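You operate a simulated robot arm through the tools that you are given. There is no shell and no other tool. Be economical: measure what you need, move in short steps, check, and stop when the job is done.

Carry out the task below with a simulated robot arm. There is one attempt and no reset: what you move stays moved.

TASK
Shut the running line down: feed off first, then duster and head, belt last.
Fine: set the counter to zero once the belt has stopped.
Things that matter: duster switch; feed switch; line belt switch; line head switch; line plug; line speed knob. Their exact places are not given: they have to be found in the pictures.

It is judged by the outcome, as a careful person would: the job done as asked, and still so three seconds after it is handed in. It fails if anything else is knocked over, pushed out of place, dropped, spilled or broken.

THE ROBOT
A 7-joint arm with a vacuum gripper on a trunk, on a base that drives. Base frame: it is fixed to the floor where the robot stands at the start and does not move with it; the origin is under the middle of the robot, x ahead of it, y to its left, z up. Lengths are in mm, angles in rad, forces in N, time in s.
With the tool pointing down near the work surface it reaches from about 100 to 580 mm from the robot's upright axis, wherever it stands. Its first joint turns from -1.204 to 3.002 rad. Places, roughly: duster switch [200, 300, 500]; feed switch [300, 0, 500]; line belt switch [100, 400, 600]; line head switch [200, 300, 600]; line plug [1500, -250, 750]; line speed knob [400, 0, 700]. Payload 1.06 kg.
Tool frame: the origin (TCP) lies in the middle of the cups' lips, and z points out of the cups. The gripper has 1 cup of 24 mm across, covering 24 by 24 mm (tool x, y); the bellows give 8 mm. With the vacuum on, a cup seals on a smooth face that it is pressed against (1 to 4 N); it does not hold porous or soft things. The pull reaches 23 N.
Orientation is that of the tool frame in the base frame, as [roll, pitch, yaw] about the fixed x, y, z axes, in that order (R = Rz(yaw) Ry(pitch) Rx(roll)). With the cups facing straight down, the tool's x points along the base's -x, its y along +y and its z along -z.

THE INTERFACE
- The arm moves only by the tool arm_command. Its arguments are lists of equal length, an entry for each row: "translation": the shift along the tool's x, y, z in m, a list of three; "rotation": the turn, a rotation vector about the tool's x, y, z in rad, a list of three; "vac": the vacuum: 1 switches it on, 0 off. In form: {"translation": [[x, y, z], ...], "rotation": [[ax, ay, az], ...], "vac": [vac, ...]}. A call has 1 to 20 rows; each row shifts and turns the commanded pose from where the row before left it, along the tool's axes as they then stand. Rows are played at 5 a second. More than 50 mm and 0.15 rad between two rows, or a gripper value outside its range, and nothing of the call is played. A pose out of reach is approached as far as the arm can. The call stops where the force on the tool passes 40 N (or 10 N more than at its start, if that is more) or the arm is blocked; 0.2 s more then pass. The pull builds up within a second once a cup has sealed. Time passes only in rows, and 0.2 s behind the last, so rows that do not move give it time. It gives the time, the measured TCP pose, the force on the tool (base axes) and the pull of the vacuum at its end, in the units of the frame above (readings bear some noise), with the torque about the TCP (base axes, N m) and any sound that the robot's microphone picked up.
- Cameras (640 x 400 px; columns grow to the right, rows downward): "scene" is now at [123.5, 43.8, 1172]; the picture's right is [0.71, -0.70, 0.00], its down [-0.63, -0.64, -0.44] and it looks along [0.31, 0.31, -0.90] (base axes); focal length 249 px, centre (320, 200). "wrist" rides on the gripper at [78, 19, -96] in the tool frame; the picture's right is [-0.23, 0.97, 0.00], its down [-0.71, -0.17, -0.68] and it looks along [-0.67, -0.16, 0.73] (tool axes); focal length 243 px, centre (320, 200).
- get_image(camera): a new picture of that camera. No time passes.
- slide_trunk(by): slides the trunk up (or, below 0, down) by that many mm; the arm and the scene camera ride with it, the base frame stays. It gives what a move gives, with no picture.
- roll_base(legs): drives the robot by 1 to 6 legs, each [ahead, left, turn to the left] in mm, mm and rad, along the robot's own axes; the way and the turn of a leg run together, so that a leg with both is an arc; at most 1500 mm and 3.142 rad a leg. The arm and the cameras ride along, it lands a little off, and it stops where it bumps. It gives what a move gives.
- pan_tilt(pan, tilt): turns the head with the scene camera to pan (to the left, within 1.396 rad either way) and tilt (down, from -0.506 to 1.204), counted from straight ahead of the robot. It gives what a move gives.
- measure_at(camera, pixels): there is no depth. For up to 12 entries [column, row, z] of the newest picture of that camera ("zoom" is the newest enlarged one), the place [x, y] in the base frame at which the ray of that pixel passes the height z, good to about 3 mm. No time passes.
- close_up(camera, box): a new picture of the part [left, top, right, bottom] of that camera's present view, enlarged. No time passes.
- sign_off(): hands the job in; it is judged then, once.

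Go step by step. Measure first, check grasps and placings, and put right what went wrong. The budget is 80 turns and 52 pictures, counting those below and the enlarged ones. Unless the task says otherwise, let go and move clear before handing in, and close with one line.

The tools are called after "Request:" as name(argument=value, ...) on one line, values as JSON. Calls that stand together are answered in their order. arm_command: Moves the arm, as the interface text tells. Its arguments: {"type":"object","properties":{"translation":{"type":"array","items":{"type":"array","items":{"type":"number"}}},"rotation":{"type":"array","items":{"type":"array","items":{"type":"number"}}},"vac":{"type":"array","items":{"type":"number"}}},"required":["translation","rotation","vac"]} The other tools are called the same way: slide_trunk (by) slides the trunk up or down; roll_base (legs) drives the base; pan_tilt (pan, tilt) turns the head that bears the scene camera; get_image (camera) takes a picture; measure_at (camera, pixels) gives the place at which the rays of pixels pass given heights; close_up (camera, box) takes an enlarged picture of a part of a camera's view; sign_off () hands the job in.

At the start:

```text
t: 0.0
tcp_pos: [240.1, 136.7, 918.3]
tcp_rot: [-3.141, -0.001, 3.141]
ft_force: [-0.1, 0.9, -0.6]
torque: [0.0, 0.01, 0.0]
pull: 0.0
trunk travel left (down, up): [-375.0, 117.0]
robot x, y, heading: [0.8, -0.8, -0.0]
head pan, tilt: [0.792, 1.117]
```

scene: 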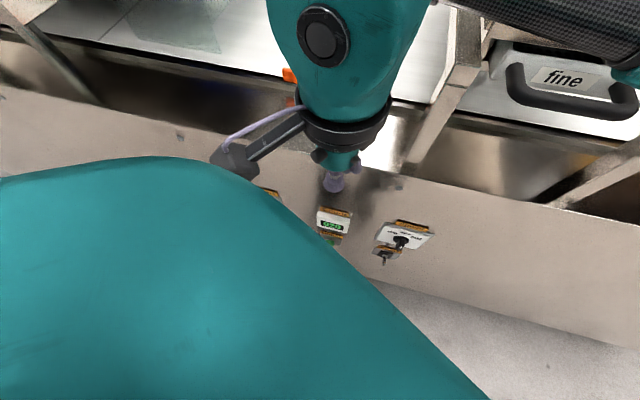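
wrist: 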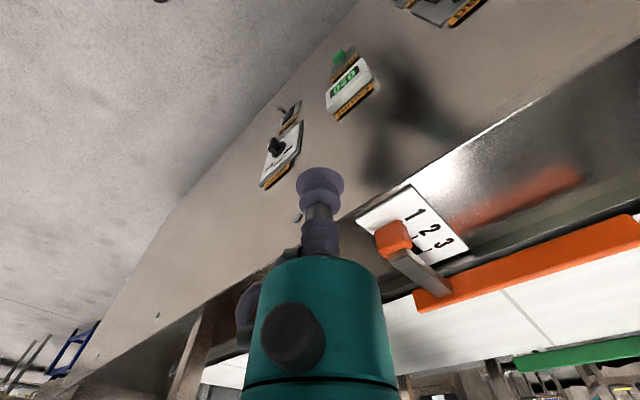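

The wrist view shows a front panel with a counter (about 350,88), a knob/plate (280,155), small switches, and a 1-2-3 lever plate (415,225). I'll enlarge parts to read the labels.

Request:
close_up(camera="wrist", box=[240, 0, 500, 200])

Request:
close_up(camera="scene", box=[240, 160, 460, 290])

Request:
close_up(camera="wrist", box=[340, 170, 500, 310])

```text
2.00 times, centred on (370, 100) of wrist
```

zoom: 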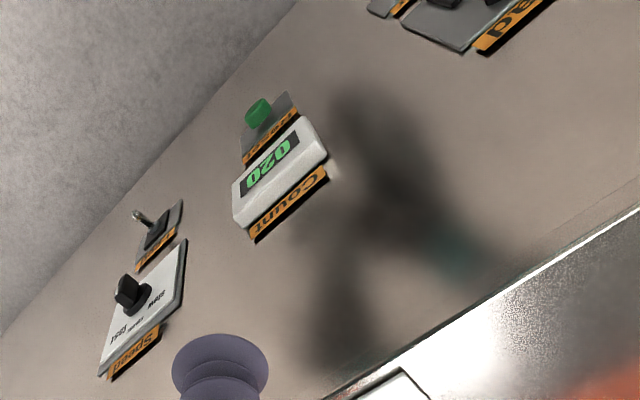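

```text
2.91 times, centred on (350, 225) of scene
```

zoom: 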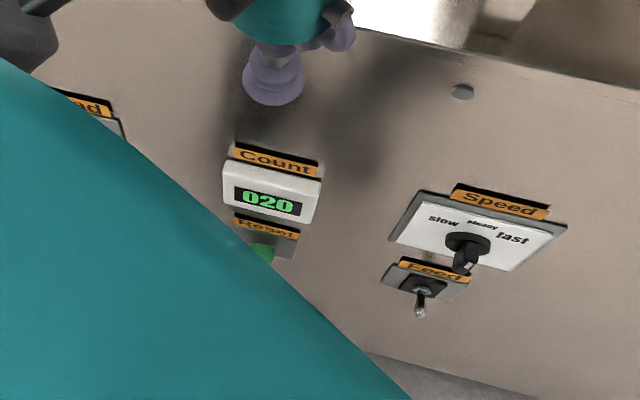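

```text
2.86 times, centred on (420, 240) of wrist
```

zoom: 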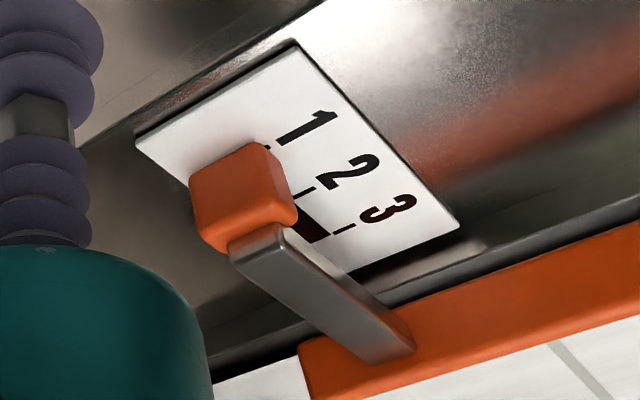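

The Count, Reset, Speed and Feed controls are visible; Head and others lie further left, hidden by the arm. I'll pan the head left.

Request:
pan_tilt(pan=1.3, tilt=0.95)

Request:
get_image(camera="scene")

```text
t: 0.9
tcp_pos: [240.6, 136.5, 919.0]
tcp_rot: [3.141, 0.002, 3.14]
ft_force: [0.5, 0.5, 1.2]
torque: [0.03, -0.04, 0.02]
pull: 0.0
trunk travel left (down, up): [-375.0, 117.0]
robot x, y, heading: [2.7, 2.0, 0.003]
head pan, tilt: [1.3, 0.949]
```

```text
46 pictures are left
```

scene: 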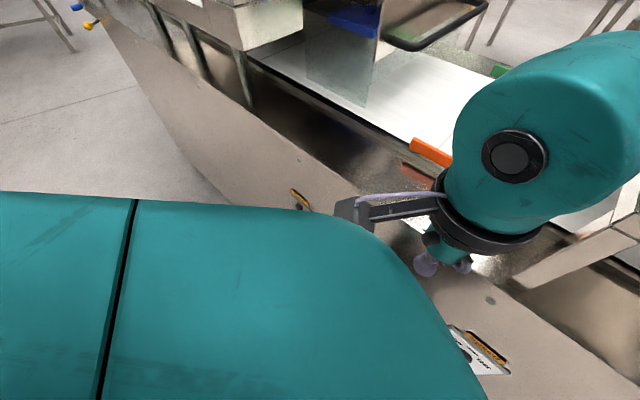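

The elbow blocks the view, so I'll back the base off the panel a little to see it whole.

Request:
roll_base(legs=[[-250, -200, 0]])

Request:
pan_tilt(pan=0.9, tilt=0.8)

Request:
get_image(camera="scene")

Request:
get_image(camera="wrist")

```text
t: 3.1
tcp_pos: [-6.7, -62.1, 919.6]
tcp_rot: [-3.141, 0.0, 3.141]
ft_force: [0.7, 0.4, -0.1]
torque: [-0.01, -0.02, -0.01]
pull: 0.1
trunk travel left (down, up): [-375.0, 117.0]
robot x, y, heading: [-241.1, -199.0, 0.005]
head pan, tilt: [1.3, 0.949]
```

```text
t: 3.9
tcp_pos: [-6.0, -61.5, 918.7]
tcp_rot: [3.14, 0.0, 3.141]
ft_force: [-0.7, 0.2, 0.6]
torque: [0.0, -0.03, 0.01]
pull: 0.0
trunk travel left (down, up): [-375.0, 117.0]
robot x, y, heading: [-246.9, -199.0, 0.003]
head pan, tilt: [0.901, 0.799]
```

```text
45 pictures are left
```

scene: 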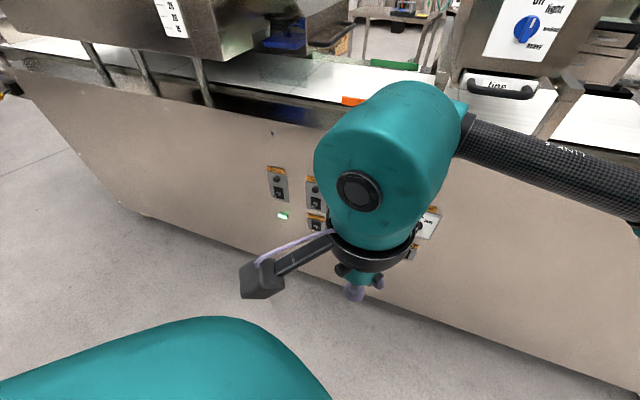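

```text
44 pictures are left
```

wrist: 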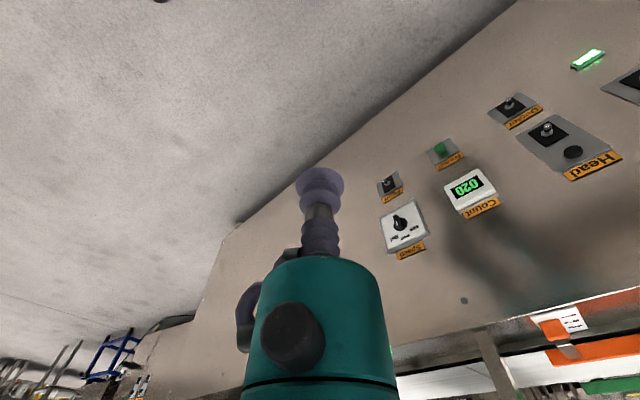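

The scene now shows a Head column, feed, speed, etc. on the panel. I'll measure directions along the panel's horizontal top and bottom edges and rays of the controls.

Request:
measure_at(camera="scene", pixels=[[145, 214, 0], [300, 268, 0], [500, 342, 0], [630, 388, 0], [277, 183, 500], [277, 183, 550], [431, 222, 500], [431, 222, 550]])

Request:
measure_at(camera="wrist", pixels=[[390, 185, 500], [400, 222, 500], [400, 222, 600], [440, 149, 500], [467, 187, 500], [467, 187, 600], [512, 104, 500], [548, 129, 500], [548, 129, 600], [587, 58, 500], [572, 152, 500]])

Request:
close_up(camera="wrist", box=[370, 20, 640, 270])

Request:
close_up(camera="scene", box=[240, 140, 340, 250])

```text
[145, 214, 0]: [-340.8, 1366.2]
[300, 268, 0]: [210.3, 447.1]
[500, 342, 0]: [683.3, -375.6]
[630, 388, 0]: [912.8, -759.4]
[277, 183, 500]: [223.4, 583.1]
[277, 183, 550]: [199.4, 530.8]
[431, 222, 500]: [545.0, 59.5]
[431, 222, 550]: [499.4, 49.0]
```

```text
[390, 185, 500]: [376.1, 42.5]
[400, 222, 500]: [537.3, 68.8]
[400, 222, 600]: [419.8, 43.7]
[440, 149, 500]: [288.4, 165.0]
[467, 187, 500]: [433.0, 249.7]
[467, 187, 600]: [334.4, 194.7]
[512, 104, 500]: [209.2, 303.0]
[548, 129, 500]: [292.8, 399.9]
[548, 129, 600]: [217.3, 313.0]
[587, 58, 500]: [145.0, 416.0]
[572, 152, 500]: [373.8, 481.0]
```

```text
1.60 times, centred on (505, 145) of wrist
```

zoom: 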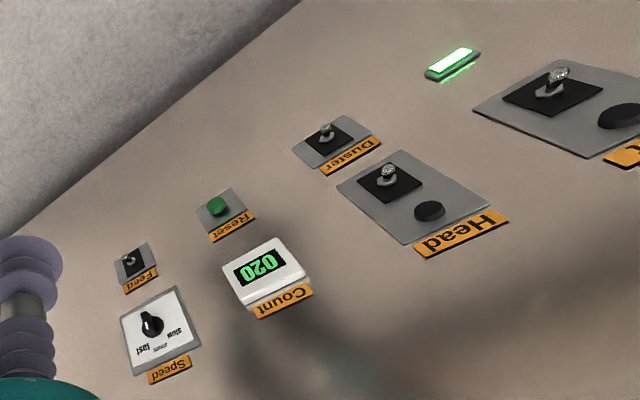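

```text
3.64 times, centred on (290, 195) of scene
```

zoom: 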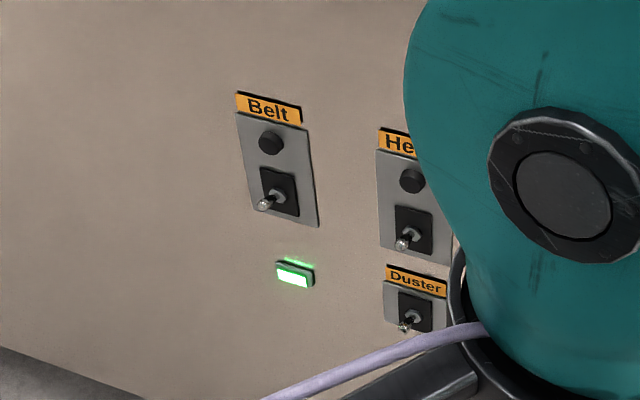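

The panel runs along roughly (0.51,-0.86), so its inward normal has yaw ≈0.54 rad, and its controls lie at z ≈ 500–650. I'll turn the tool to face the panel, and lower the trunk.

Request:
arm_command(translation=[[0, 0, 0], [0, 0, 0], [0, 0, 0], [0, 0, 0], [-0.03, 0, 0], [-0.03, 0, 0], [-0.03, 0, 0], [-0.03, 0, 0], [-0.03, 0, 0], [0, 0, 0], [0, 0, 0], [0, 0, 0], [0, 0, 0], [0, 0, 0], [0, 0, 0], [0, 0, 0], [0, 0, 0], [0, 0, 0], [0, 0, 0], [0, 0, 0]], rotation=[[0, 0, -0.135], [0, 0, -0.135], [0, 0, -0.135], [0, 0, -0.135], [0, 0, 0], [0, 0, 0], [0, 0, 0], [0, 0, 0], [0, 0, 0], [0, -0.1428, 0], [0, -0.1428, 0], [0, -0.1428, 0], [0, -0.1428, 0], [0, -0.1428, 0], [0, -0.1428, 0], [0, -0.1428, 0], [0, -0.1428, 0], [0, -0.1428, 0], [0, -0.1428, 0], [0, -0.1428, 0]], vac=[0, 0, 0, 0, 0, 0, 0, 0, 0, 0, 0, 0, 0, 0, 0, 0, 0, 0, 0, 0])

Request:
slide_trunk(by=-250)

Request:
get_image(camera="wrist")

Request:
get_image(camera="scene")

```text
t: 8.1
tcp_pos: [130.2, -4.1, 958.9]
tcp_rot: [3.08, 1.562, -2.665]
ft_force: [0.5, 0.2, -1.0]
torque: [-0.01, -0.03, 0.0]
pull: 0.0
out of reach, approached as far as the arm can: row 20
trunk travel left (down, up): [-375.0, 117.0]
robot x, y, heading: [-245.1, -199.0, 0.001]
head pan, tilt: [0.901, 0.799]
```

```text
t: 10.7
tcp_pos: [141.1, -4.9, 634.7]
tcp_rot: [2.615, 1.316, -3.129]
ft_force: [1.1, -1.4, 0.3]
torque: [0.01, -0.01, 0.03]
pull: 0.1
trunk travel left (down, up): [-125.0, 367.0]
robot x, y, heading: [-247.5, -198.0, 0.0]
head pan, tilt: [0.901, 0.799]
```

```text
41 pictures are left
```

wrist: 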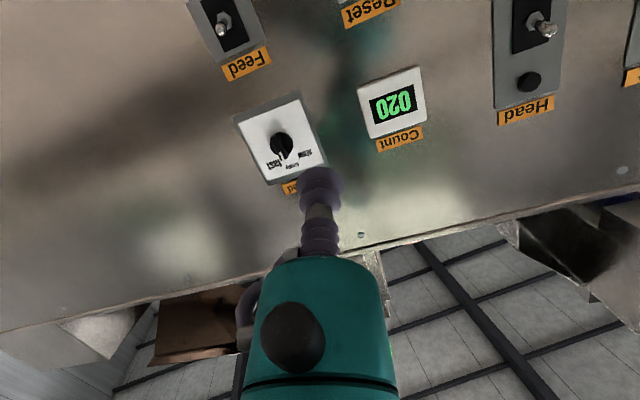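

```text
40 pictures are left
```

scene: 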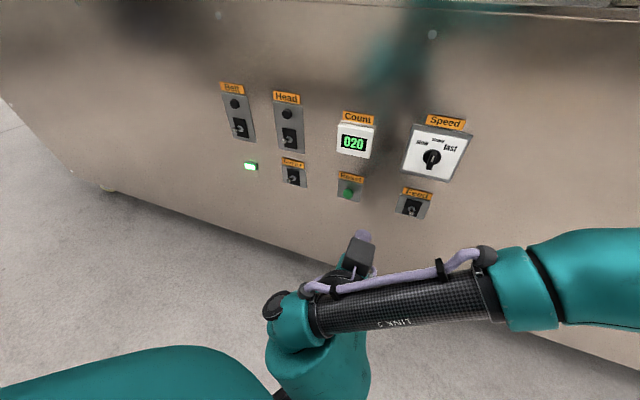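

Now all controls are visible in the scene picture: Belt (240,115), Head (290,125), Duster (293,172), Feed (414,203), Count, Reset, Speed. I'll enlarge to read switch states.

Request:
close_up(camera="scene", box=[210, 75, 320, 195])

Request:
close_up(camera="scene", box=[325, 105, 475, 225])

Request:
measure_at(camera="scene", pixels=[[240, 128, 600], [240, 128, 550], [289, 140, 600], [293, 180, 550], [293, 180, 500], [413, 210, 550], [413, 210, 500], [349, 193, 550], [349, 193, 500], [432, 158, 600]])

Request:
measure_at(camera="wrist", pixels=[[225, 28, 550], [225, 28, 500], [280, 145, 600], [540, 30, 550], [540, 30, 600], [528, 82, 600]])

```text
3.33 times, centred on (265, 135) of scene
```

zoom: 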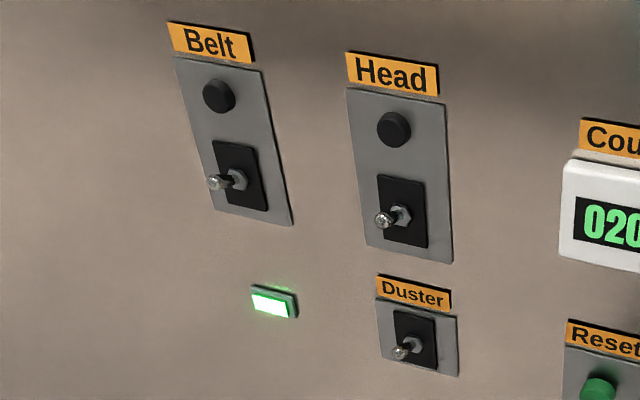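

```text
3.33 times, centred on (400, 165) of scene
```

zoom: 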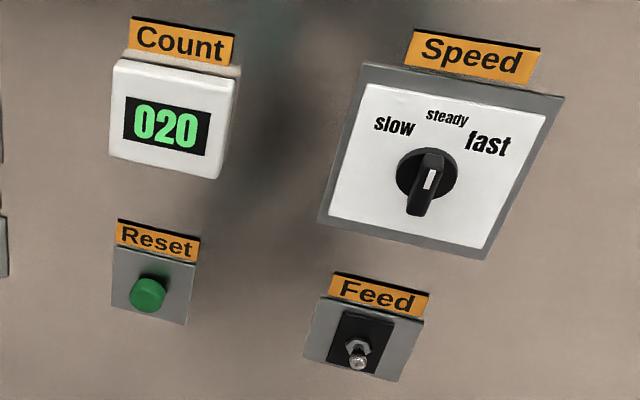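

```text
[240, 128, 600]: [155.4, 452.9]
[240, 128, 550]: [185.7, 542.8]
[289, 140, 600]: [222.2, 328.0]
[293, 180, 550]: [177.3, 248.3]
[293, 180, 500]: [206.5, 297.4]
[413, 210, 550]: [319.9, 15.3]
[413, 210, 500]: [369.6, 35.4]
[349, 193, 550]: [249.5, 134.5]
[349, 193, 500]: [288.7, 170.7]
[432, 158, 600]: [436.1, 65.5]
```

```text
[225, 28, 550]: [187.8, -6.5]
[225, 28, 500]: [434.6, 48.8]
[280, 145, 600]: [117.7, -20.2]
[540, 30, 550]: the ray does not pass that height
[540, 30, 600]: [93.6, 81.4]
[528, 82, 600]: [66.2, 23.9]
```

The levers need a level look, so I'll enlarge the wrist view of Feed and Head.

Request:
close_up(camera="wrist", box=[170, 0, 300, 90])

Request:
close_up(camera="wrist", box=[470, 0, 600, 90])

```text
4.44 times, centred on (235, 45) of wrist
```

zoom: 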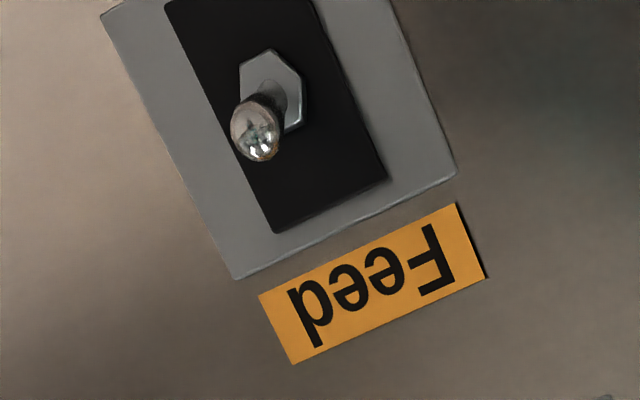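

```text
4.44 times, centred on (535, 45) of wrist
```

zoom: 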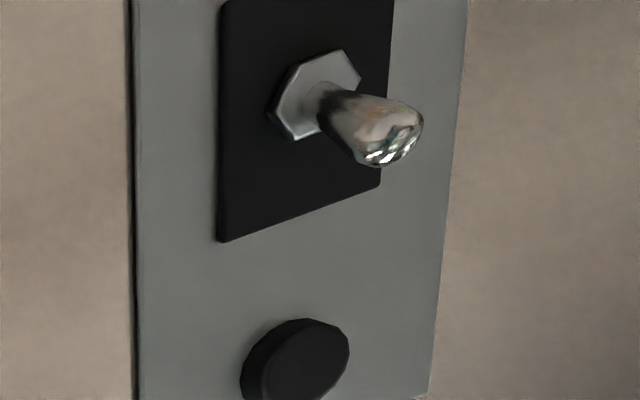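

Levers stand tilted up toward their labels (running), so off should be down. I'll tilt the tool to ~45° down, back off, and bring the base 100 mm nearer the panel.

Request:
arm_command(translation=[[0, 0, 0], [0, 0, 0], [0, 0, 0], [0, 0, 0]], rotation=[[0, 0.14, 0], [0, 0.14, 0], [0, 0.14, 0], [0, 0.14, 0]], vac=[0, 0, 0, 0])

Request:
roll_base(legs=[[86, 51, 0]])

Request:
get_image(camera="wrist")

Request:
get_image(camera="scene")

```text
t: 11.7
tcp_pos: [143.4, -2.8, 634.6]
tcp_rot: [2.959, 0.779, -2.744]
ft_force: [0.5, 0.1, -1.0]
torque: [0.0, 0.0, -0.01]
pull: 0.1
trunk travel left (down, up): [-125.0, 367.0]
robot x, y, heading: [-246.1, -197.6, -0.004]
head pan, tilt: [0.901, 0.799]
```

```text
t: 12.9
tcp_pos: [228.5, 48.9, 634.1]
tcp_rot: [2.961, 0.782, -2.742]
ft_force: [-0.3, 0.5, 0.5]
torque: [0.01, -0.01, -0.01]
pull: 0.0
trunk travel left (down, up): [-125.0, 367.0]
robot x, y, heading: [-160.4, -148.7, 0.003]
head pan, tilt: [0.901, 0.799]
```

```text
35 pictures are left
```

wrist: 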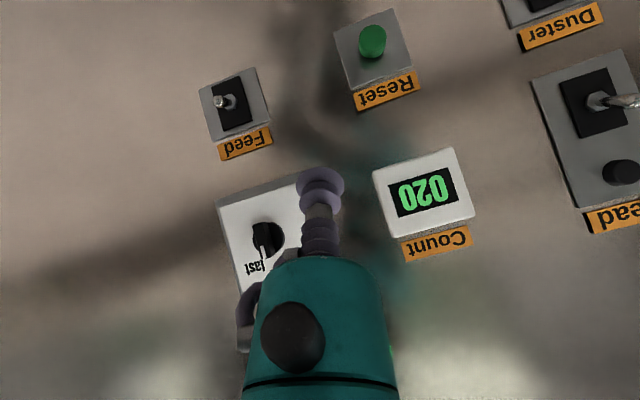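

```text
34 pictures are left
```

scene: 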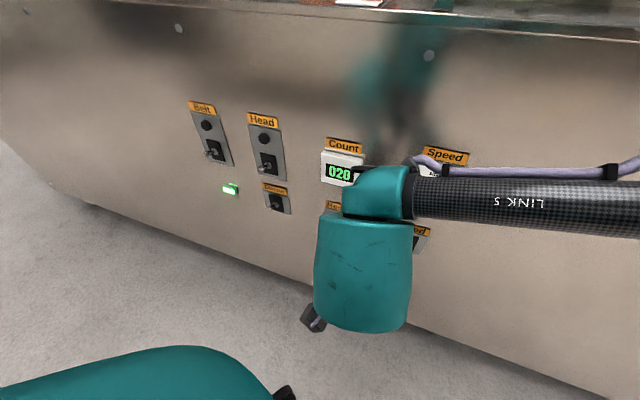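

I'll measure the lever and button rays from this closer wrist view.

Request:
measure_at(camera="wrist", pixels=[[220, 102, 520], [220, 102, 510], [232, 101, 520], [232, 101, 510], [372, 41, 520], [372, 41, 510], [628, 101, 600], [628, 101, 590], [597, 101, 600], [270, 240, 620], [270, 240, 610]])

Request:
measure_at(camera="scene", pixels=[[211, 154, 620], [211, 154, 600], [264, 167, 620], [264, 167, 600], [274, 204, 530], [274, 204, 510], [217, 151, 620], [217, 151, 600]])

Request:
close_up(camera="scene", box=[180, 90, 300, 220])

```text
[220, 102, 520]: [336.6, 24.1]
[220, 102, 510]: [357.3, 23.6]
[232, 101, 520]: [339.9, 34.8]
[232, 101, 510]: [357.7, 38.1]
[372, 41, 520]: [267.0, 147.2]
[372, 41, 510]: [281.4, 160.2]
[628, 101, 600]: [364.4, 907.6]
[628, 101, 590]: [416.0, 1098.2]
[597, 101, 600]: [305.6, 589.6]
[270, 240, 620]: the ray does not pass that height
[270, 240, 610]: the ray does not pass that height
```

```text
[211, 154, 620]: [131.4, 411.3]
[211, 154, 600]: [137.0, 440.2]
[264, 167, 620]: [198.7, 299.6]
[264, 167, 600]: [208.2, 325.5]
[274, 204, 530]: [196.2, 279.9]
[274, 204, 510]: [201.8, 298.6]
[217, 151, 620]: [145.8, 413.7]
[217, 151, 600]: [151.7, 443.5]
```

```text
3.08 times, centred on (240, 155) of scene
```

zoom: 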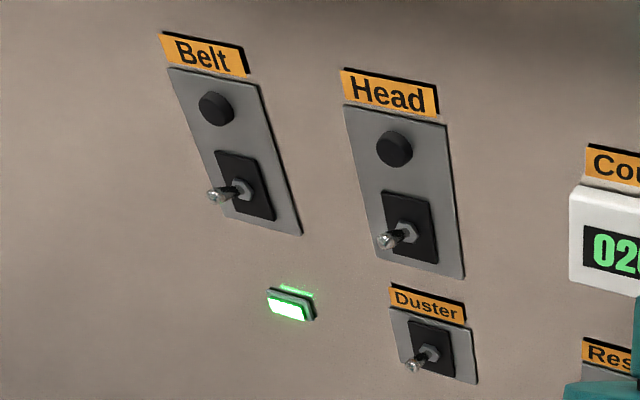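

Triangulating gives the Feed lever tip near (355, 28, 510), with the lever tilted up. I'll move the cup most of the way to a point just above it and check.

Request:
arm_command(translation=[[-0.0036, -0.0179, 0.0229], [-0.0036, -0.0179, 0.0229], [-0.0036, -0.0179, 0.0229], [-0.0036, -0.0179, 0.0229]], rotation=[[0, 0, 0], [0, 0, 0], [0, 0, 0], [0, 0, 0]], vac=[0, 0, 0, 0])

Request:
get_image(camera="wrist")

```text
t: 13.9
tcp_pos: [324.6, 35.1, 571.2]
tcp_rot: [2.962, 0.779, -2.739]
ft_force: [1.2, 0.1, -0.4]
torque: [-0.02, -0.03, 0.0]
pull: 0.1
trunk travel left (down, up): [-125.0, 367.0]
robot x, y, heading: [-161.0, -147.3, -0.006]
head pan, tilt: [0.901, 0.799]
```

```text
32 pictures are left
```

wrist: 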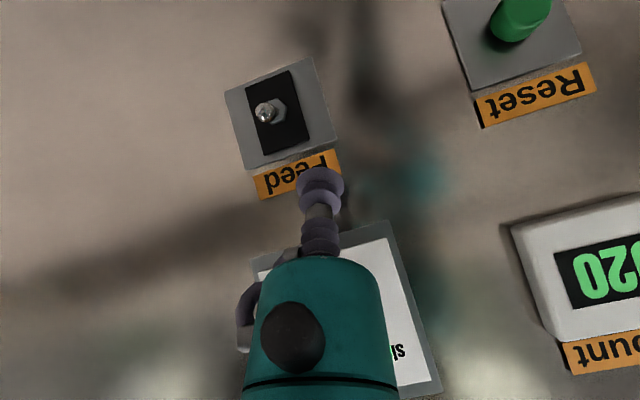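

Request:
measure_at(camera="wrist", pixels=[[265, 113, 520], [265, 113, 510], [265, 113, 500], [280, 108, 510], [280, 108, 500], [320, 170, 540], [520, 20, 500], [520, 20, 510]])

Request:
close_up(camera="wrist", box=[220, 50, 380, 200])

```text
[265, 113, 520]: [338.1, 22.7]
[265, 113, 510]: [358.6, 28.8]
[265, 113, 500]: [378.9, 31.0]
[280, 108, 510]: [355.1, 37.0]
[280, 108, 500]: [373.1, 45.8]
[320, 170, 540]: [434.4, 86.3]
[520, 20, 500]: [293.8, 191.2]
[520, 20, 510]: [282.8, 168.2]
```

```text
2.67 times, centred on (300, 125) of wrist
```

zoom: 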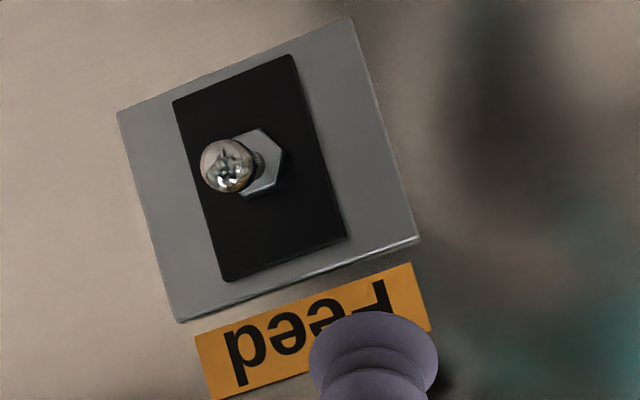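

The tip is near (354, 28, 512). I'll move the cup to above it at z 540 and check alignment.

Request:
arm_command(translation=[[0.003, -0.0122, 0.0168], [0.003, -0.0122, 0.0168], [0, 0, 0]], rotation=[[0, 0, 0], [0, 0, 0], [0, 0, 0]], vac=[0, 0, 0])

Request:
get_image(camera="wrist")

```text
t: 14.7
tcp_pos: [352.2, 26.2, 539.9]
tcp_rot: [2.961, 0.781, -2.74]
ft_force: [0.2, -0.3, 0.5]
torque: [0.01, 0.0, 0.0]
pull: 0.0
trunk travel left (down, up): [-125.0, 367.0]
robot x, y, heading: [-159.8, -145.9, 0.002]
head pan, tilt: [0.901, 0.799]
```

```text
30 pictures are left
```

wrist: 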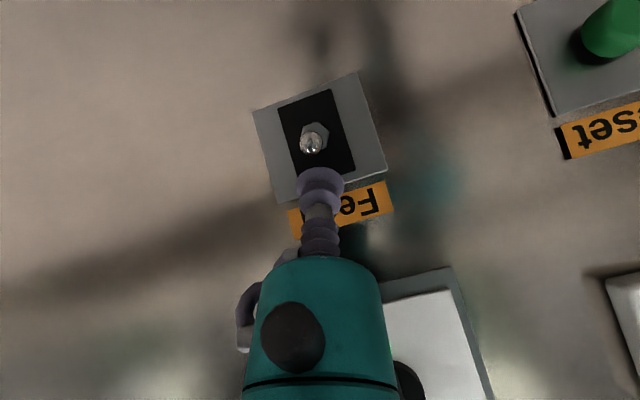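

The lever tip (312,143) sits directly ahead of the cup. Now I'll descend vertically in small steps.

Request:
arm_command(translation=[[0.0035, -0.0016, 0.0035], [0.0035, -0.0016, 0.0035], [0.0035, -0.0016, 0.0035], [0.0035, -0.0006, 0.0035], [0.0, 0, 0.0]], rotation=[[0, 0, 0], [0, 0, 0], [0, 0, 0], [0, 0, 0], [0, 0, 0]], vac=[0, 0, 0, 0, 0])

Request:
get_image(camera="wrist")

```text
t: 15.9
tcp_pos: [354.6, 20.9, 517.3]
tcp_rot: [2.963, 0.78, -2.743]
ft_force: [0.1, -0.2, -0.6]
torque: [0.02, 0.01, -0.03]
pull: 0.0
trunk travel left (down, up): [-125.0, 367.0]
robot x, y, heading: [-156.8, -146.5, 0.001]
head pan, tilt: [0.901, 0.799]
```

```text
29 pictures are left
```

wrist: 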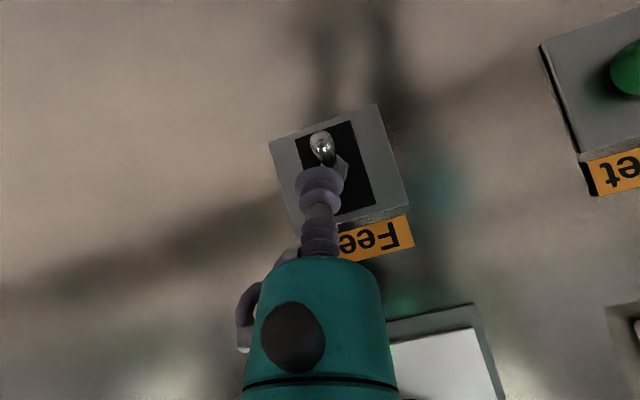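

The lever tip (322,147) now appears on the down side of its nut (337,165), so Feed seems flipped. I'll back off upward and check.

Request:
arm_command(translation=[[-0.01, 0.0018, -0.01], [-0.01, 0.0018, -0.01], [0, 0, -0.03], [0, 0, -0.03]], rotation=[[0, 0, 0], [0, 0, 0], [0, 0, 0], [0, 0, 0]], vac=[0, 0, 0, 0])

Request:
get_image(camera="wrist")

```text
t: 16.9
tcp_pos: [319.0, -5.7, 589.3]
tcp_rot: [2.962, 0.782, -2.742]
ft_force: [-0.3, -1.4, 0.2]
torque: [0.0, -0.02, -0.02]
pull: 0.0
trunk travel left (down, up): [-125.0, 367.0]
robot x, y, heading: [-158.5, -143.0, 0.002]
head pan, tilt: [0.901, 0.799]
```

```text
28 pictures are left
```

wrist: 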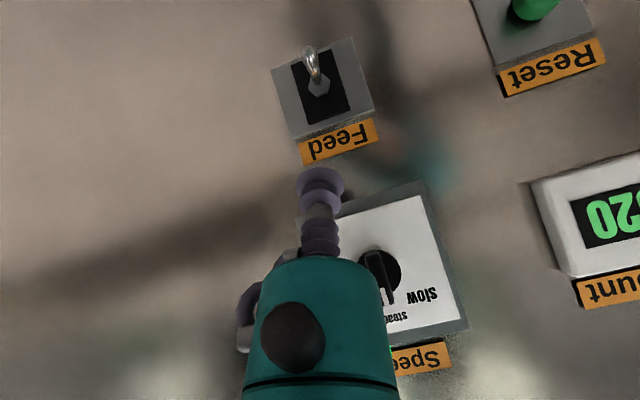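

Feed is now down. Next is Duster, estimated near (200, 293, 515); I'll traverse left clear of the panel.

Request:
arm_command(translation=[[0.0057, 0.0394, -0.0005], [0.0057, 0.0394, -0.0005], [0.0057, 0.0394, -0.0005], [0.0057, 0.0394, -0.0005], [0.0057, 0.0394, -0.0005], [0.0057, 0.0394, -0.0005], [0.0057, 0.0394, -0.0005], [0.0057, 0.0394, -0.0005], [0, 0, 0]], rotation=[[0, 0, 0], [0, 0, 0], [0, 0, 0], [0, 0, 0], [0, 0, 0], [0, 0, 0], [0, 0, 0], [0, 0, 0], [0, 0, 0]], vac=[0, 0, 0, 0, 0, 0, 0, 0, 0])

Request:
get_image(camera="wrist")

```text
t: 18.9
tcp_pos: [174.3, 150.8, 586.5]
tcp_rot: [2.959, 0.781, -2.742]
ft_force: [0.1, -0.2, 0.2]
torque: [0.01, -0.01, -0.02]
pull: 0.1
out of reach, approached as far as the arm can: row 6, 7, 8
trunk travel left (down, up): [-125.0, 367.0]
robot x, y, heading: [-161.2, -147.1, 0.004]
head pan, tilt: [0.901, 0.799]
```

```text
27 pictures are left
```

wrist: 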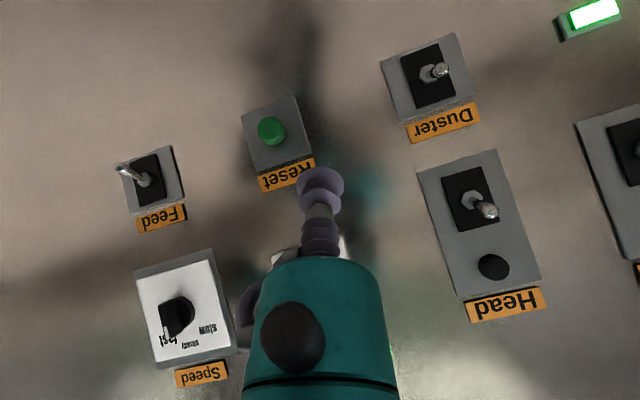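

The wrist reaches its limit going left, so I'll drive the base about 280 mm left along the panel instead.

Request:
roll_base(legs=[[-144, 240, 0]])

Request:
get_image(camera="wrist")

```text
t: 20.8
tcp_pos: [31.2, 384.3, 587.3]
tcp_rot: [2.96, 0.78, -2.746]
ft_force: [0.1, 0.5, 0.2]
torque: [0.02, 0.03, 0.01]
pull: 0.0
trunk travel left (down, up): [-125.0, 367.0]
robot x, y, heading: [-305.3, 89.1, -0.004]
head pan, tilt: [0.901, 0.799]
```

```text
26 pictures are left
```

wrist: 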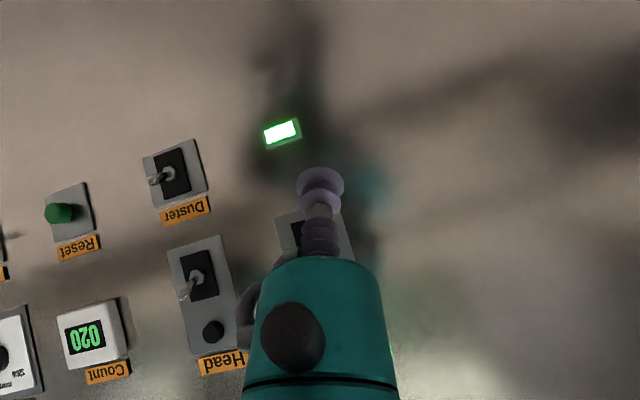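

Request:
measure_at(camera="wrist", pixels=[[155, 180, 530], [155, 180, 520], [155, 180, 510], [170, 172, 520], [170, 172, 510], [185, 293, 620], [185, 293, 630], [185, 293, 640]])

```text
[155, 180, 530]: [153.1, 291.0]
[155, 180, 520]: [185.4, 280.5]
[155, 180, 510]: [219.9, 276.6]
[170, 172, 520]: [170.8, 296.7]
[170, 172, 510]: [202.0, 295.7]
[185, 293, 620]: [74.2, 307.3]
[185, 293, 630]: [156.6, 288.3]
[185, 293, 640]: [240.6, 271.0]
```

Duster's tip is near (208, 278, 513). I'll approach most of the way and check.

Request:
arm_command(translation=[[-0.0102, -0.0348, 0.015], [-0.0102, -0.0348, 0.015], [-0.0102, -0.0348, 0.015], [-0.0102, -0.0348, 0.015], [0, 0, 0]], rotation=[[0, 0, 0], [0, 0, 0], [0, 0, 0], [0, 0, 0], [0, 0, 0]], vac=[0, 0, 0, 0, 0])

Request:
get_image(camera="wrist")

```text
t: 22.0
tcp_pos: [157.6, 303.1, 558.6]
tcp_rot: [2.961, 0.78, -2.747]
ft_force: [-1.0, 0.4, -0.1]
torque: [0.03, -0.01, 0.01]
pull: 0.0
trunk travel left (down, up): [-125.0, 367.0]
robot x, y, heading: [-304.1, 93.1, -0.001]
head pan, tilt: [0.901, 0.799]
```

```text
25 pictures are left
```

wrist: 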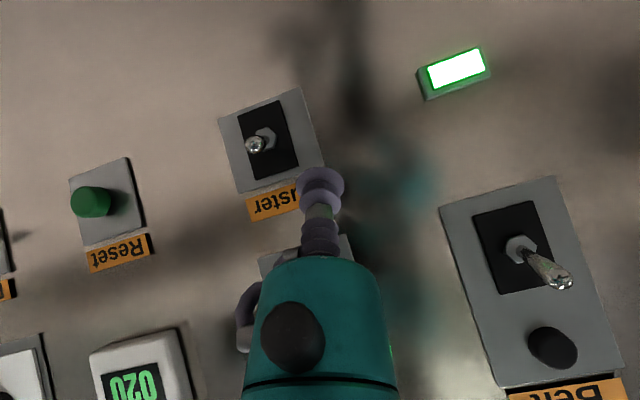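

Request:
measure_at(camera="wrist", pixels=[[255, 145, 520], [255, 145, 513], [255, 145, 505], [565, 282, 610], [565, 282, 600], [455, 68, 500]])

```text
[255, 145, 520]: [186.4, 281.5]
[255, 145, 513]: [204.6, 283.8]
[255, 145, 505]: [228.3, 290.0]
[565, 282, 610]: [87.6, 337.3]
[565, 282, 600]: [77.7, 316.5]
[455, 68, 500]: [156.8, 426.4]
```

The tip refines to (205, 284, 513). I'll go above it and press down to z≈517 as for Feed.

Request:
arm_command(translation=[[-0.0049, -0.0206, 0.0145], [-0.0049, -0.0206, 0.0145], [0, 0, 0], [0.0035, -0.0006, 0.0035], [0.0035, -0.0006, 0.0035], [0.0035, -0.0006, 0.0035], [0.0035, -0.0006, 0.0035], [0.0021, -0.0004, 0.0021], [0, 0, 0]], rotation=[[0, 0, 0], [0, 0, 0], [0, 0, 0], [0, 0, 0], [0, 0, 0], [0, 0, 0], [0, 0, 0], [0, 0, 0], [0, 0, 0]], vac=[0, 0, 0, 0, 0, 0, 0, 0, 0])

Request:
get_image(camera="wrist")

```text
t: 24.0
tcp_pos: [202.5, 282.7, 515.0]
tcp_rot: [2.96, 0.781, -2.749]
ft_force: [0.0, 0.4, 0.9]
torque: [0.01, 0.01, 0.01]
pull: 0.0
trunk travel left (down, up): [-125.0, 367.0]
robot x, y, heading: [-307.5, 89.6, -0.004]
head pan, tilt: [0.901, 0.799]
```

```text
24 pictures are left
```

wrist: 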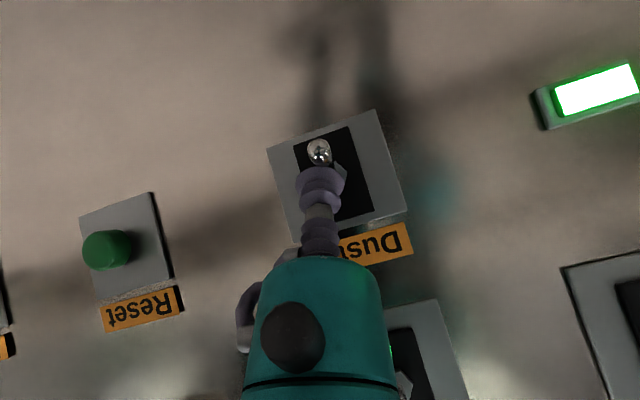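

The lever tip (319,150) again lies on the down side. I'll back off to see Duster and Head.

Request:
arm_command(translation=[[-0.007, 0.0013, -0.007], [-0.007, 0.0013, -0.007], [0, 0, -0.04], [0, 0, -0.04], [0, 0, -0.04], [0, 0, 0]], rotation=[[0, 0, 0], [0, 0, 0], [0, 0, 0], [0, 0, 0], [0, 0, 0], [0, 0, 0]], vac=[0, 0, 0, 0, 0, 0])

Request:
get_image(camera="wrist")

```text
t: 25.4
tcp_pos: [135.9, 228.4, 621.3]
tcp_rot: [2.962, 0.78, -2.747]
ft_force: [-0.6, 0.5, 0.4]
torque: [0.02, 0.01, 0.02]
pull: 0.0
trunk travel left (down, up): [-125.0, 367.0]
robot x, y, heading: [-304.2, 94.2, -0.001]
head pan, tilt: [0.901, 0.799]
```

```text
23 pictures are left
```

wrist: 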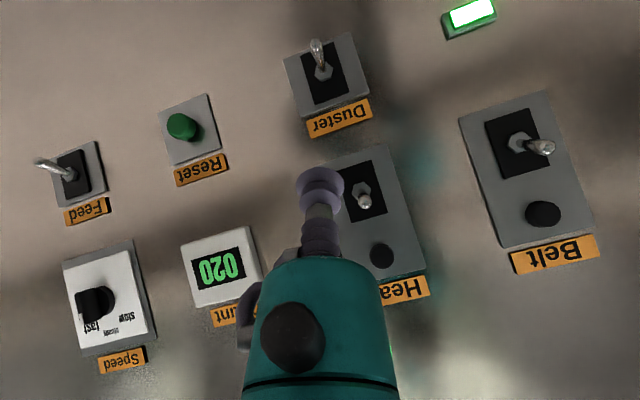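

Duster is down. Now measure the Head lever tip (365,202) and Belt tip (545,147).

Request:
measure_at(camera="wrist", pixels=[[365, 203, 600], [365, 203, 590], [365, 203, 610], [545, 147, 600], [545, 147, 590], [545, 147, 610], [362, 190, 600]])

Request:
get_image(camera="scene")

```text
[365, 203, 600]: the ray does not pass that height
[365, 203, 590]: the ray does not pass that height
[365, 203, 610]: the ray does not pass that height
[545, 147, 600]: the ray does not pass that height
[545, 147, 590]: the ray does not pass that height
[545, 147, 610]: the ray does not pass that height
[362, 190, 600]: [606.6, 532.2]
```

```text
22 pictures are left
```

scene: 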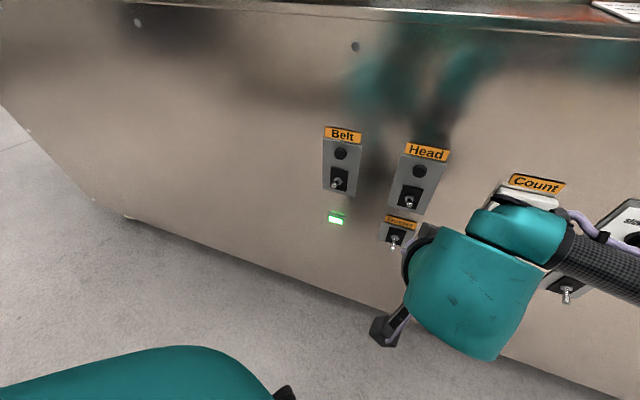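

Request:
measure_at(camera="wrist", pixels=[[365, 203, 636], [365, 203, 637], [365, 203, 634], [365, 203, 640], [545, 147, 636], [545, 147, 630], [545, 147, 640], [545, 147, 650]])

Request:
measure_at(camera="scene", pixels=[[409, 204, 640], [409, 204, 620], [336, 184, 640], [336, 184, 620], [394, 244, 500], [340, 178, 620]])

```text
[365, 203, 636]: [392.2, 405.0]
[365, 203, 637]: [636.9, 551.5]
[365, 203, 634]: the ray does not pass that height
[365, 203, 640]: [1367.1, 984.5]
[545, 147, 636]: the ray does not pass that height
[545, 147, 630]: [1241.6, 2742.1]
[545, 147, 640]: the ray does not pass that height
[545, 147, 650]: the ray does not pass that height
```

```text
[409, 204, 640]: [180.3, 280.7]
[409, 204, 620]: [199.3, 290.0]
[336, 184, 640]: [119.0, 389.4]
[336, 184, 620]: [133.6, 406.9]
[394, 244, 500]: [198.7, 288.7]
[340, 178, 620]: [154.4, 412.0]
```

Head tip is about (194, 286, 629). I'll rise and go above it, then check.

Request:
arm_command(translation=[[-0.0155, 0.0028, -0.0154], [-0.0155, 0.0028, -0.0154], [-0.0166, 0.0064, 0.0202], [-0.0166, 0.0064, 0.0202], [-0.0166, 0.0064, 0.0202], [0, 0, 0]], rotation=[[0, 0, 0], [0, 0, 0], [0, 0, 0], [0, 0, 0], [0, 0, 0], [0, 0, 0]], vac=[0, 0, 0, 0, 0, 0])

Request:
get_image(camera="wrist")

```text
t: 26.8
tcp_pos: [194.9, 288.0, 656.6]
tcp_rot: [2.961, 0.78, -2.748]
ft_force: [-0.4, -1.0, 0.6]
torque: [0.02, 0.01, 0.01]
pull: 0.0
trunk travel left (down, up): [-125.0, 367.0]
robot x, y, heading: [-305.0, 90.4, -0.005]
head pan, tilt: [0.901, 0.799]
```

```text
21 pictures are left
```

wrist: 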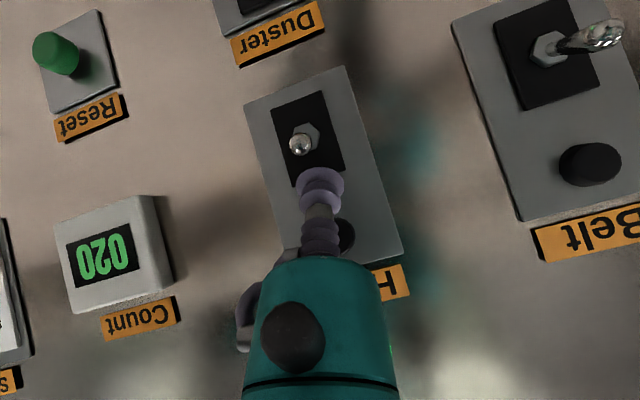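

Same geometry as before with the tip (300,145) a bit left; I'll shift ~8 mm along -tool y and press down.

Request:
arm_command(translation=[[0, -0.008, 0], [0.0035, -0.0006, 0.0035], [0.0035, -0.0006, 0.0035], [0.0035, -0.0006, 0.0035], [0.0035, -0.0006, 0.0035], [0.0025, -0.0004, 0.0025], [0, 0, 0]], rotation=[[0, 0, 0], [0, 0, 0], [0, 0, 0], [0, 0, 0], [0, 0, 0], [0, 0, 0], [0, 0, 0]], vac=[0, 0, 0, 0, 0, 0, 0])

Request:
get_image(camera="wrist")

```text
t: 28.4
tcp_pos: [196.6, 278.8, 630.4]
tcp_rot: [2.96, 0.78, -2.747]
ft_force: [-0.2, 0.2, 1.1]
torque: [-0.01, -0.02, 0.0]
pull: 0.0
trunk travel left (down, up): [-125.0, 367.0]
robot x, y, heading: [-308.8, 91.8, -0.004]
head pan, tilt: [0.901, 0.799]
```

```text
20 pictures are left
```

wrist: 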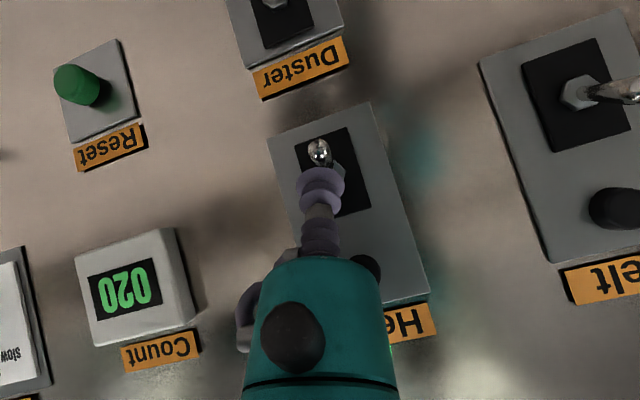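

Head is flipped down. I'll back off and shift ~131 mm left toward Belt.

Request:
arm_command(translation=[[-0.0085, 0.0016, -0.0085], [-0.01, 0.0017, -0.01], [0, 0, -0.04], [0.0043, 0.0433, 0.0036], [0.0043, 0.0433, 0.0036], [0.0043, 0.0433, 0.0036], [0, 0, 0]], rotation=[[0, 0, 0], [0, 0, 0], [0, 0, 0], [0, 0, 0], [0, 0, 0], [0, 0, 0], [0, 0, 0]], vac=[0, 0, 0, 0, 0, 0, 0])

Request:
get_image(camera="wrist")

```text
t: 30.0
tcp_pos: [108.8, 376.9, 688.8]
tcp_rot: [2.959, 0.78, -2.748]
ft_force: [1.2, 0.0, 0.5]
torque: [0.02, 0.01, 0.0]
pull: 0.1
trunk travel left (down, up): [-125.0, 367.0]
robot x, y, heading: [-306.1, 88.2, -0.005]
head pan, tilt: [0.901, 0.799]
```

```text
19 pictures are left
```

wrist: 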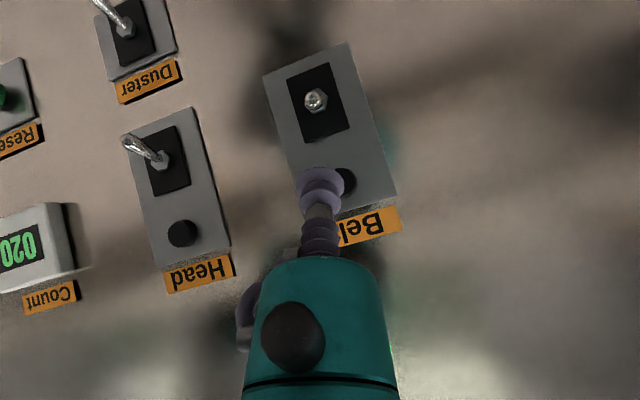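

Duster and Head are down; Belt's lever tip (315,100) is lined up. I'll move in and press it down.

Request:
arm_command(translation=[[0, -0.002, 0.02], [0, -0.002, 0.018], [0.0035, -0.0006, 0.0035], [0, 0, 0], [0.0035, -0.0006, 0.0035], [0.0035, -0.0006, 0.0035], [0.0035, -0.0006, 0.0035], [0.0035, -0.0006, 0.0035], [0.003, -0.0004, 0.003], [0, 0, 0]], rotation=[[0, 0, 0], [0, 0, 0], [0, 0, 0], [0, 0, 0], [0, 0, 0], [0, 0, 0], [0, 0, 0], [0, 0, 0], [0, 0, 0], [0, 0, 0]], vac=[0, 0, 0, 0, 0, 0, 0, 0, 0, 0])

Request:
get_image(camera="wrist")

```text
t: 32.2
tcp_pos: [131.3, 387.4, 630.6]
tcp_rot: [2.961, 0.781, -2.748]
ft_force: [0.1, -0.2, -0.6]
torque: [-0.02, -0.01, -0.04]
pull: 0.1
trunk travel left (down, up): [-125.0, 367.0]
robot x, y, heading: [-303.3, 91.5, -0.002]
head pan, tilt: [0.901, 0.799]
```

```text
18 pictures are left
```

wrist: 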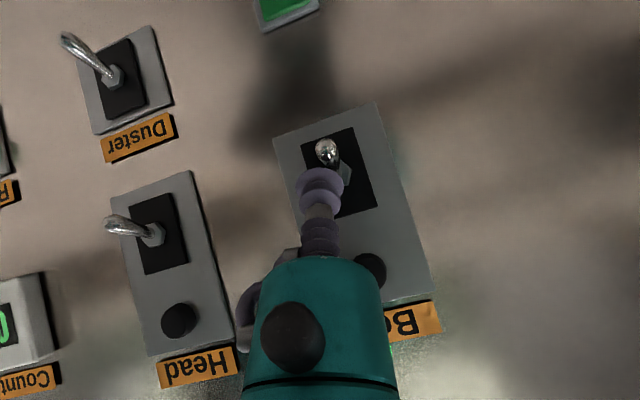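

Belt's lever is down and the green running lamp went out. I'll back off, then drive right 125 mm for the Reset button and look to confirm the belt has stopped.

Request:
arm_command(translation=[[-0.0085, 0.0016, -0.0085], [-0.01, 0.0017, -0.01], [0, 0, -0.04], [0, 0, -0.04], [0, 0, 0]], rotation=[[0, 0, 0], [0, 0, 0], [0, 0, 0], [0, 0, 0], [0, 0, 0]], vac=[0, 0, 0, 0, 0])

Request:
roll_base(legs=[[64, -107, 0]])

Request:
get_image(camera="scene")

Request:
get_image(camera="wrist")

```text
t: 33.4
tcp_pos: [82.9, 354.4, 716.1]
tcp_rot: [2.962, 0.782, -2.747]
ft_force: [0.3, -0.4, 0.5]
torque: [-0.01, -0.04, 0.01]
pull: 0.1
trunk travel left (down, up): [-125.0, 367.0]
robot x, y, heading: [-306.2, 86.1, -0.004]
head pan, tilt: [0.901, 0.799]
```

```text
t: 34.7
tcp_pos: [144.9, 250.1, 715.8]
tcp_rot: [2.963, 0.781, -2.748]
ft_force: [-0.7, 0.0, -0.1]
torque: [-0.01, 0.0, -0.02]
pull: 0.0
trunk travel left (down, up): [-125.0, 367.0]
robot x, y, heading: [-246.6, -17.3, -0.002]
head pan, tilt: [0.901, 0.799]
```

```text
17 pictures are left
```

scene: 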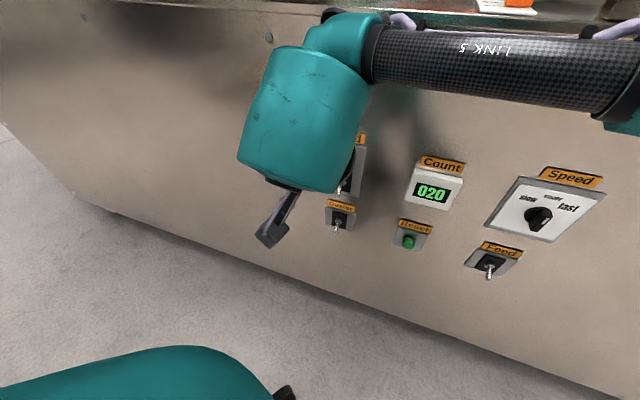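

```text
16 pictures are left
```

wrist: 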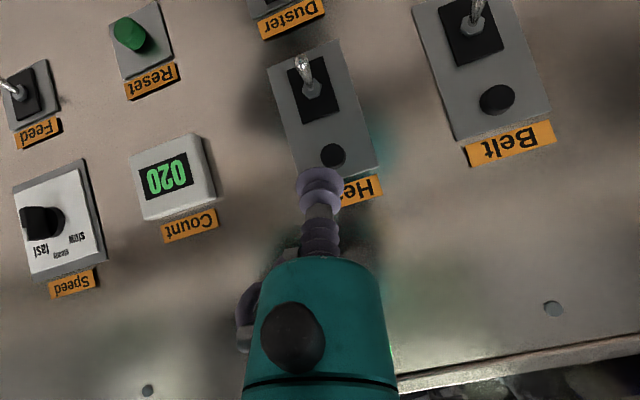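

All four levers point down and the lamp is out. I'll measure the Reset button: wrist (129,33), scene (408,242).

Request:
measure_at(camera="wrist", pixels=[[129, 33, 520], [129, 33, 510], [129, 33, 500]])

Request:
measure_at(camera="scene", pixels=[[408, 242, 520], [408, 242, 510], [408, 242, 500]])

```text
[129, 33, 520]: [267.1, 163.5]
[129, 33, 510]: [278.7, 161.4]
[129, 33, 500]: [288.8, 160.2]
```

```text
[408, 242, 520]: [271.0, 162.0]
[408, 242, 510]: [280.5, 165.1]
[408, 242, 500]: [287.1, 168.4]
```

Reset button is near (281,163,508). I'll move in front of it and tilt the tool closer to horizontal.

Request:
arm_command(translation=[[0.0215, -0.0276, 0.01525], [0.0215, -0.0276, 0.01525], [0.0215, -0.0276, 0.01525], [0.0215, -0.0276, 0.01525], [0.0215, -0.0276, 0.01525], [0.0215, -0.0276, 0.01525], [0, 0, 0], [0, 0, 0], [0, 0, 0], [0, 0, 0]], rotation=[[0, 0, 0], [0, 0, 0], [0, 0, 0], [0, 0, 0], [0, 0, 0], [0, 0, 0], [0, -0.14, 0], [0, -0.14, 0], [0, -0.14, 0], [0, 0, 0]], vac=[0, 0, 0, 0, 0, 0, 0, 0, 0, 0])

Request:
get_image(camera="wrist")

```text
t: 36.9
tcp_pos: [193.2, 117.3, 561.6]
tcp_rot: [2.812, 1.18, -2.935]
ft_force: [-1.1, 0.2, 0.5]
torque: [0.01, -0.03, -0.01]
pull: 0.2
out of reach, approached as far as the arm can: row 9
trunk travel left (down, up): [-125.0, 367.0]
robot x, y, heading: [-242.1, -14.7, -0.005]
head pan, tilt: [0.901, 0.799]
```

```text
15 pictures are left
```

wrist: 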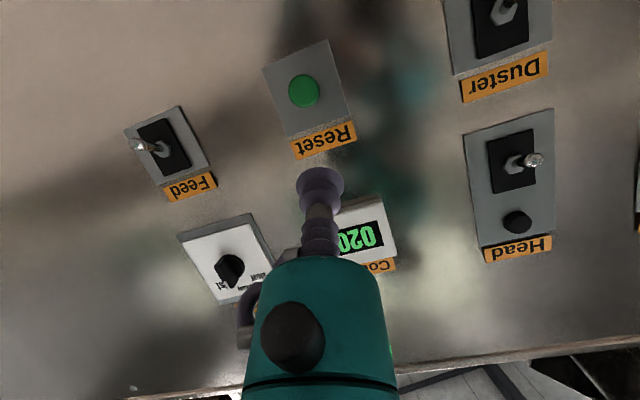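

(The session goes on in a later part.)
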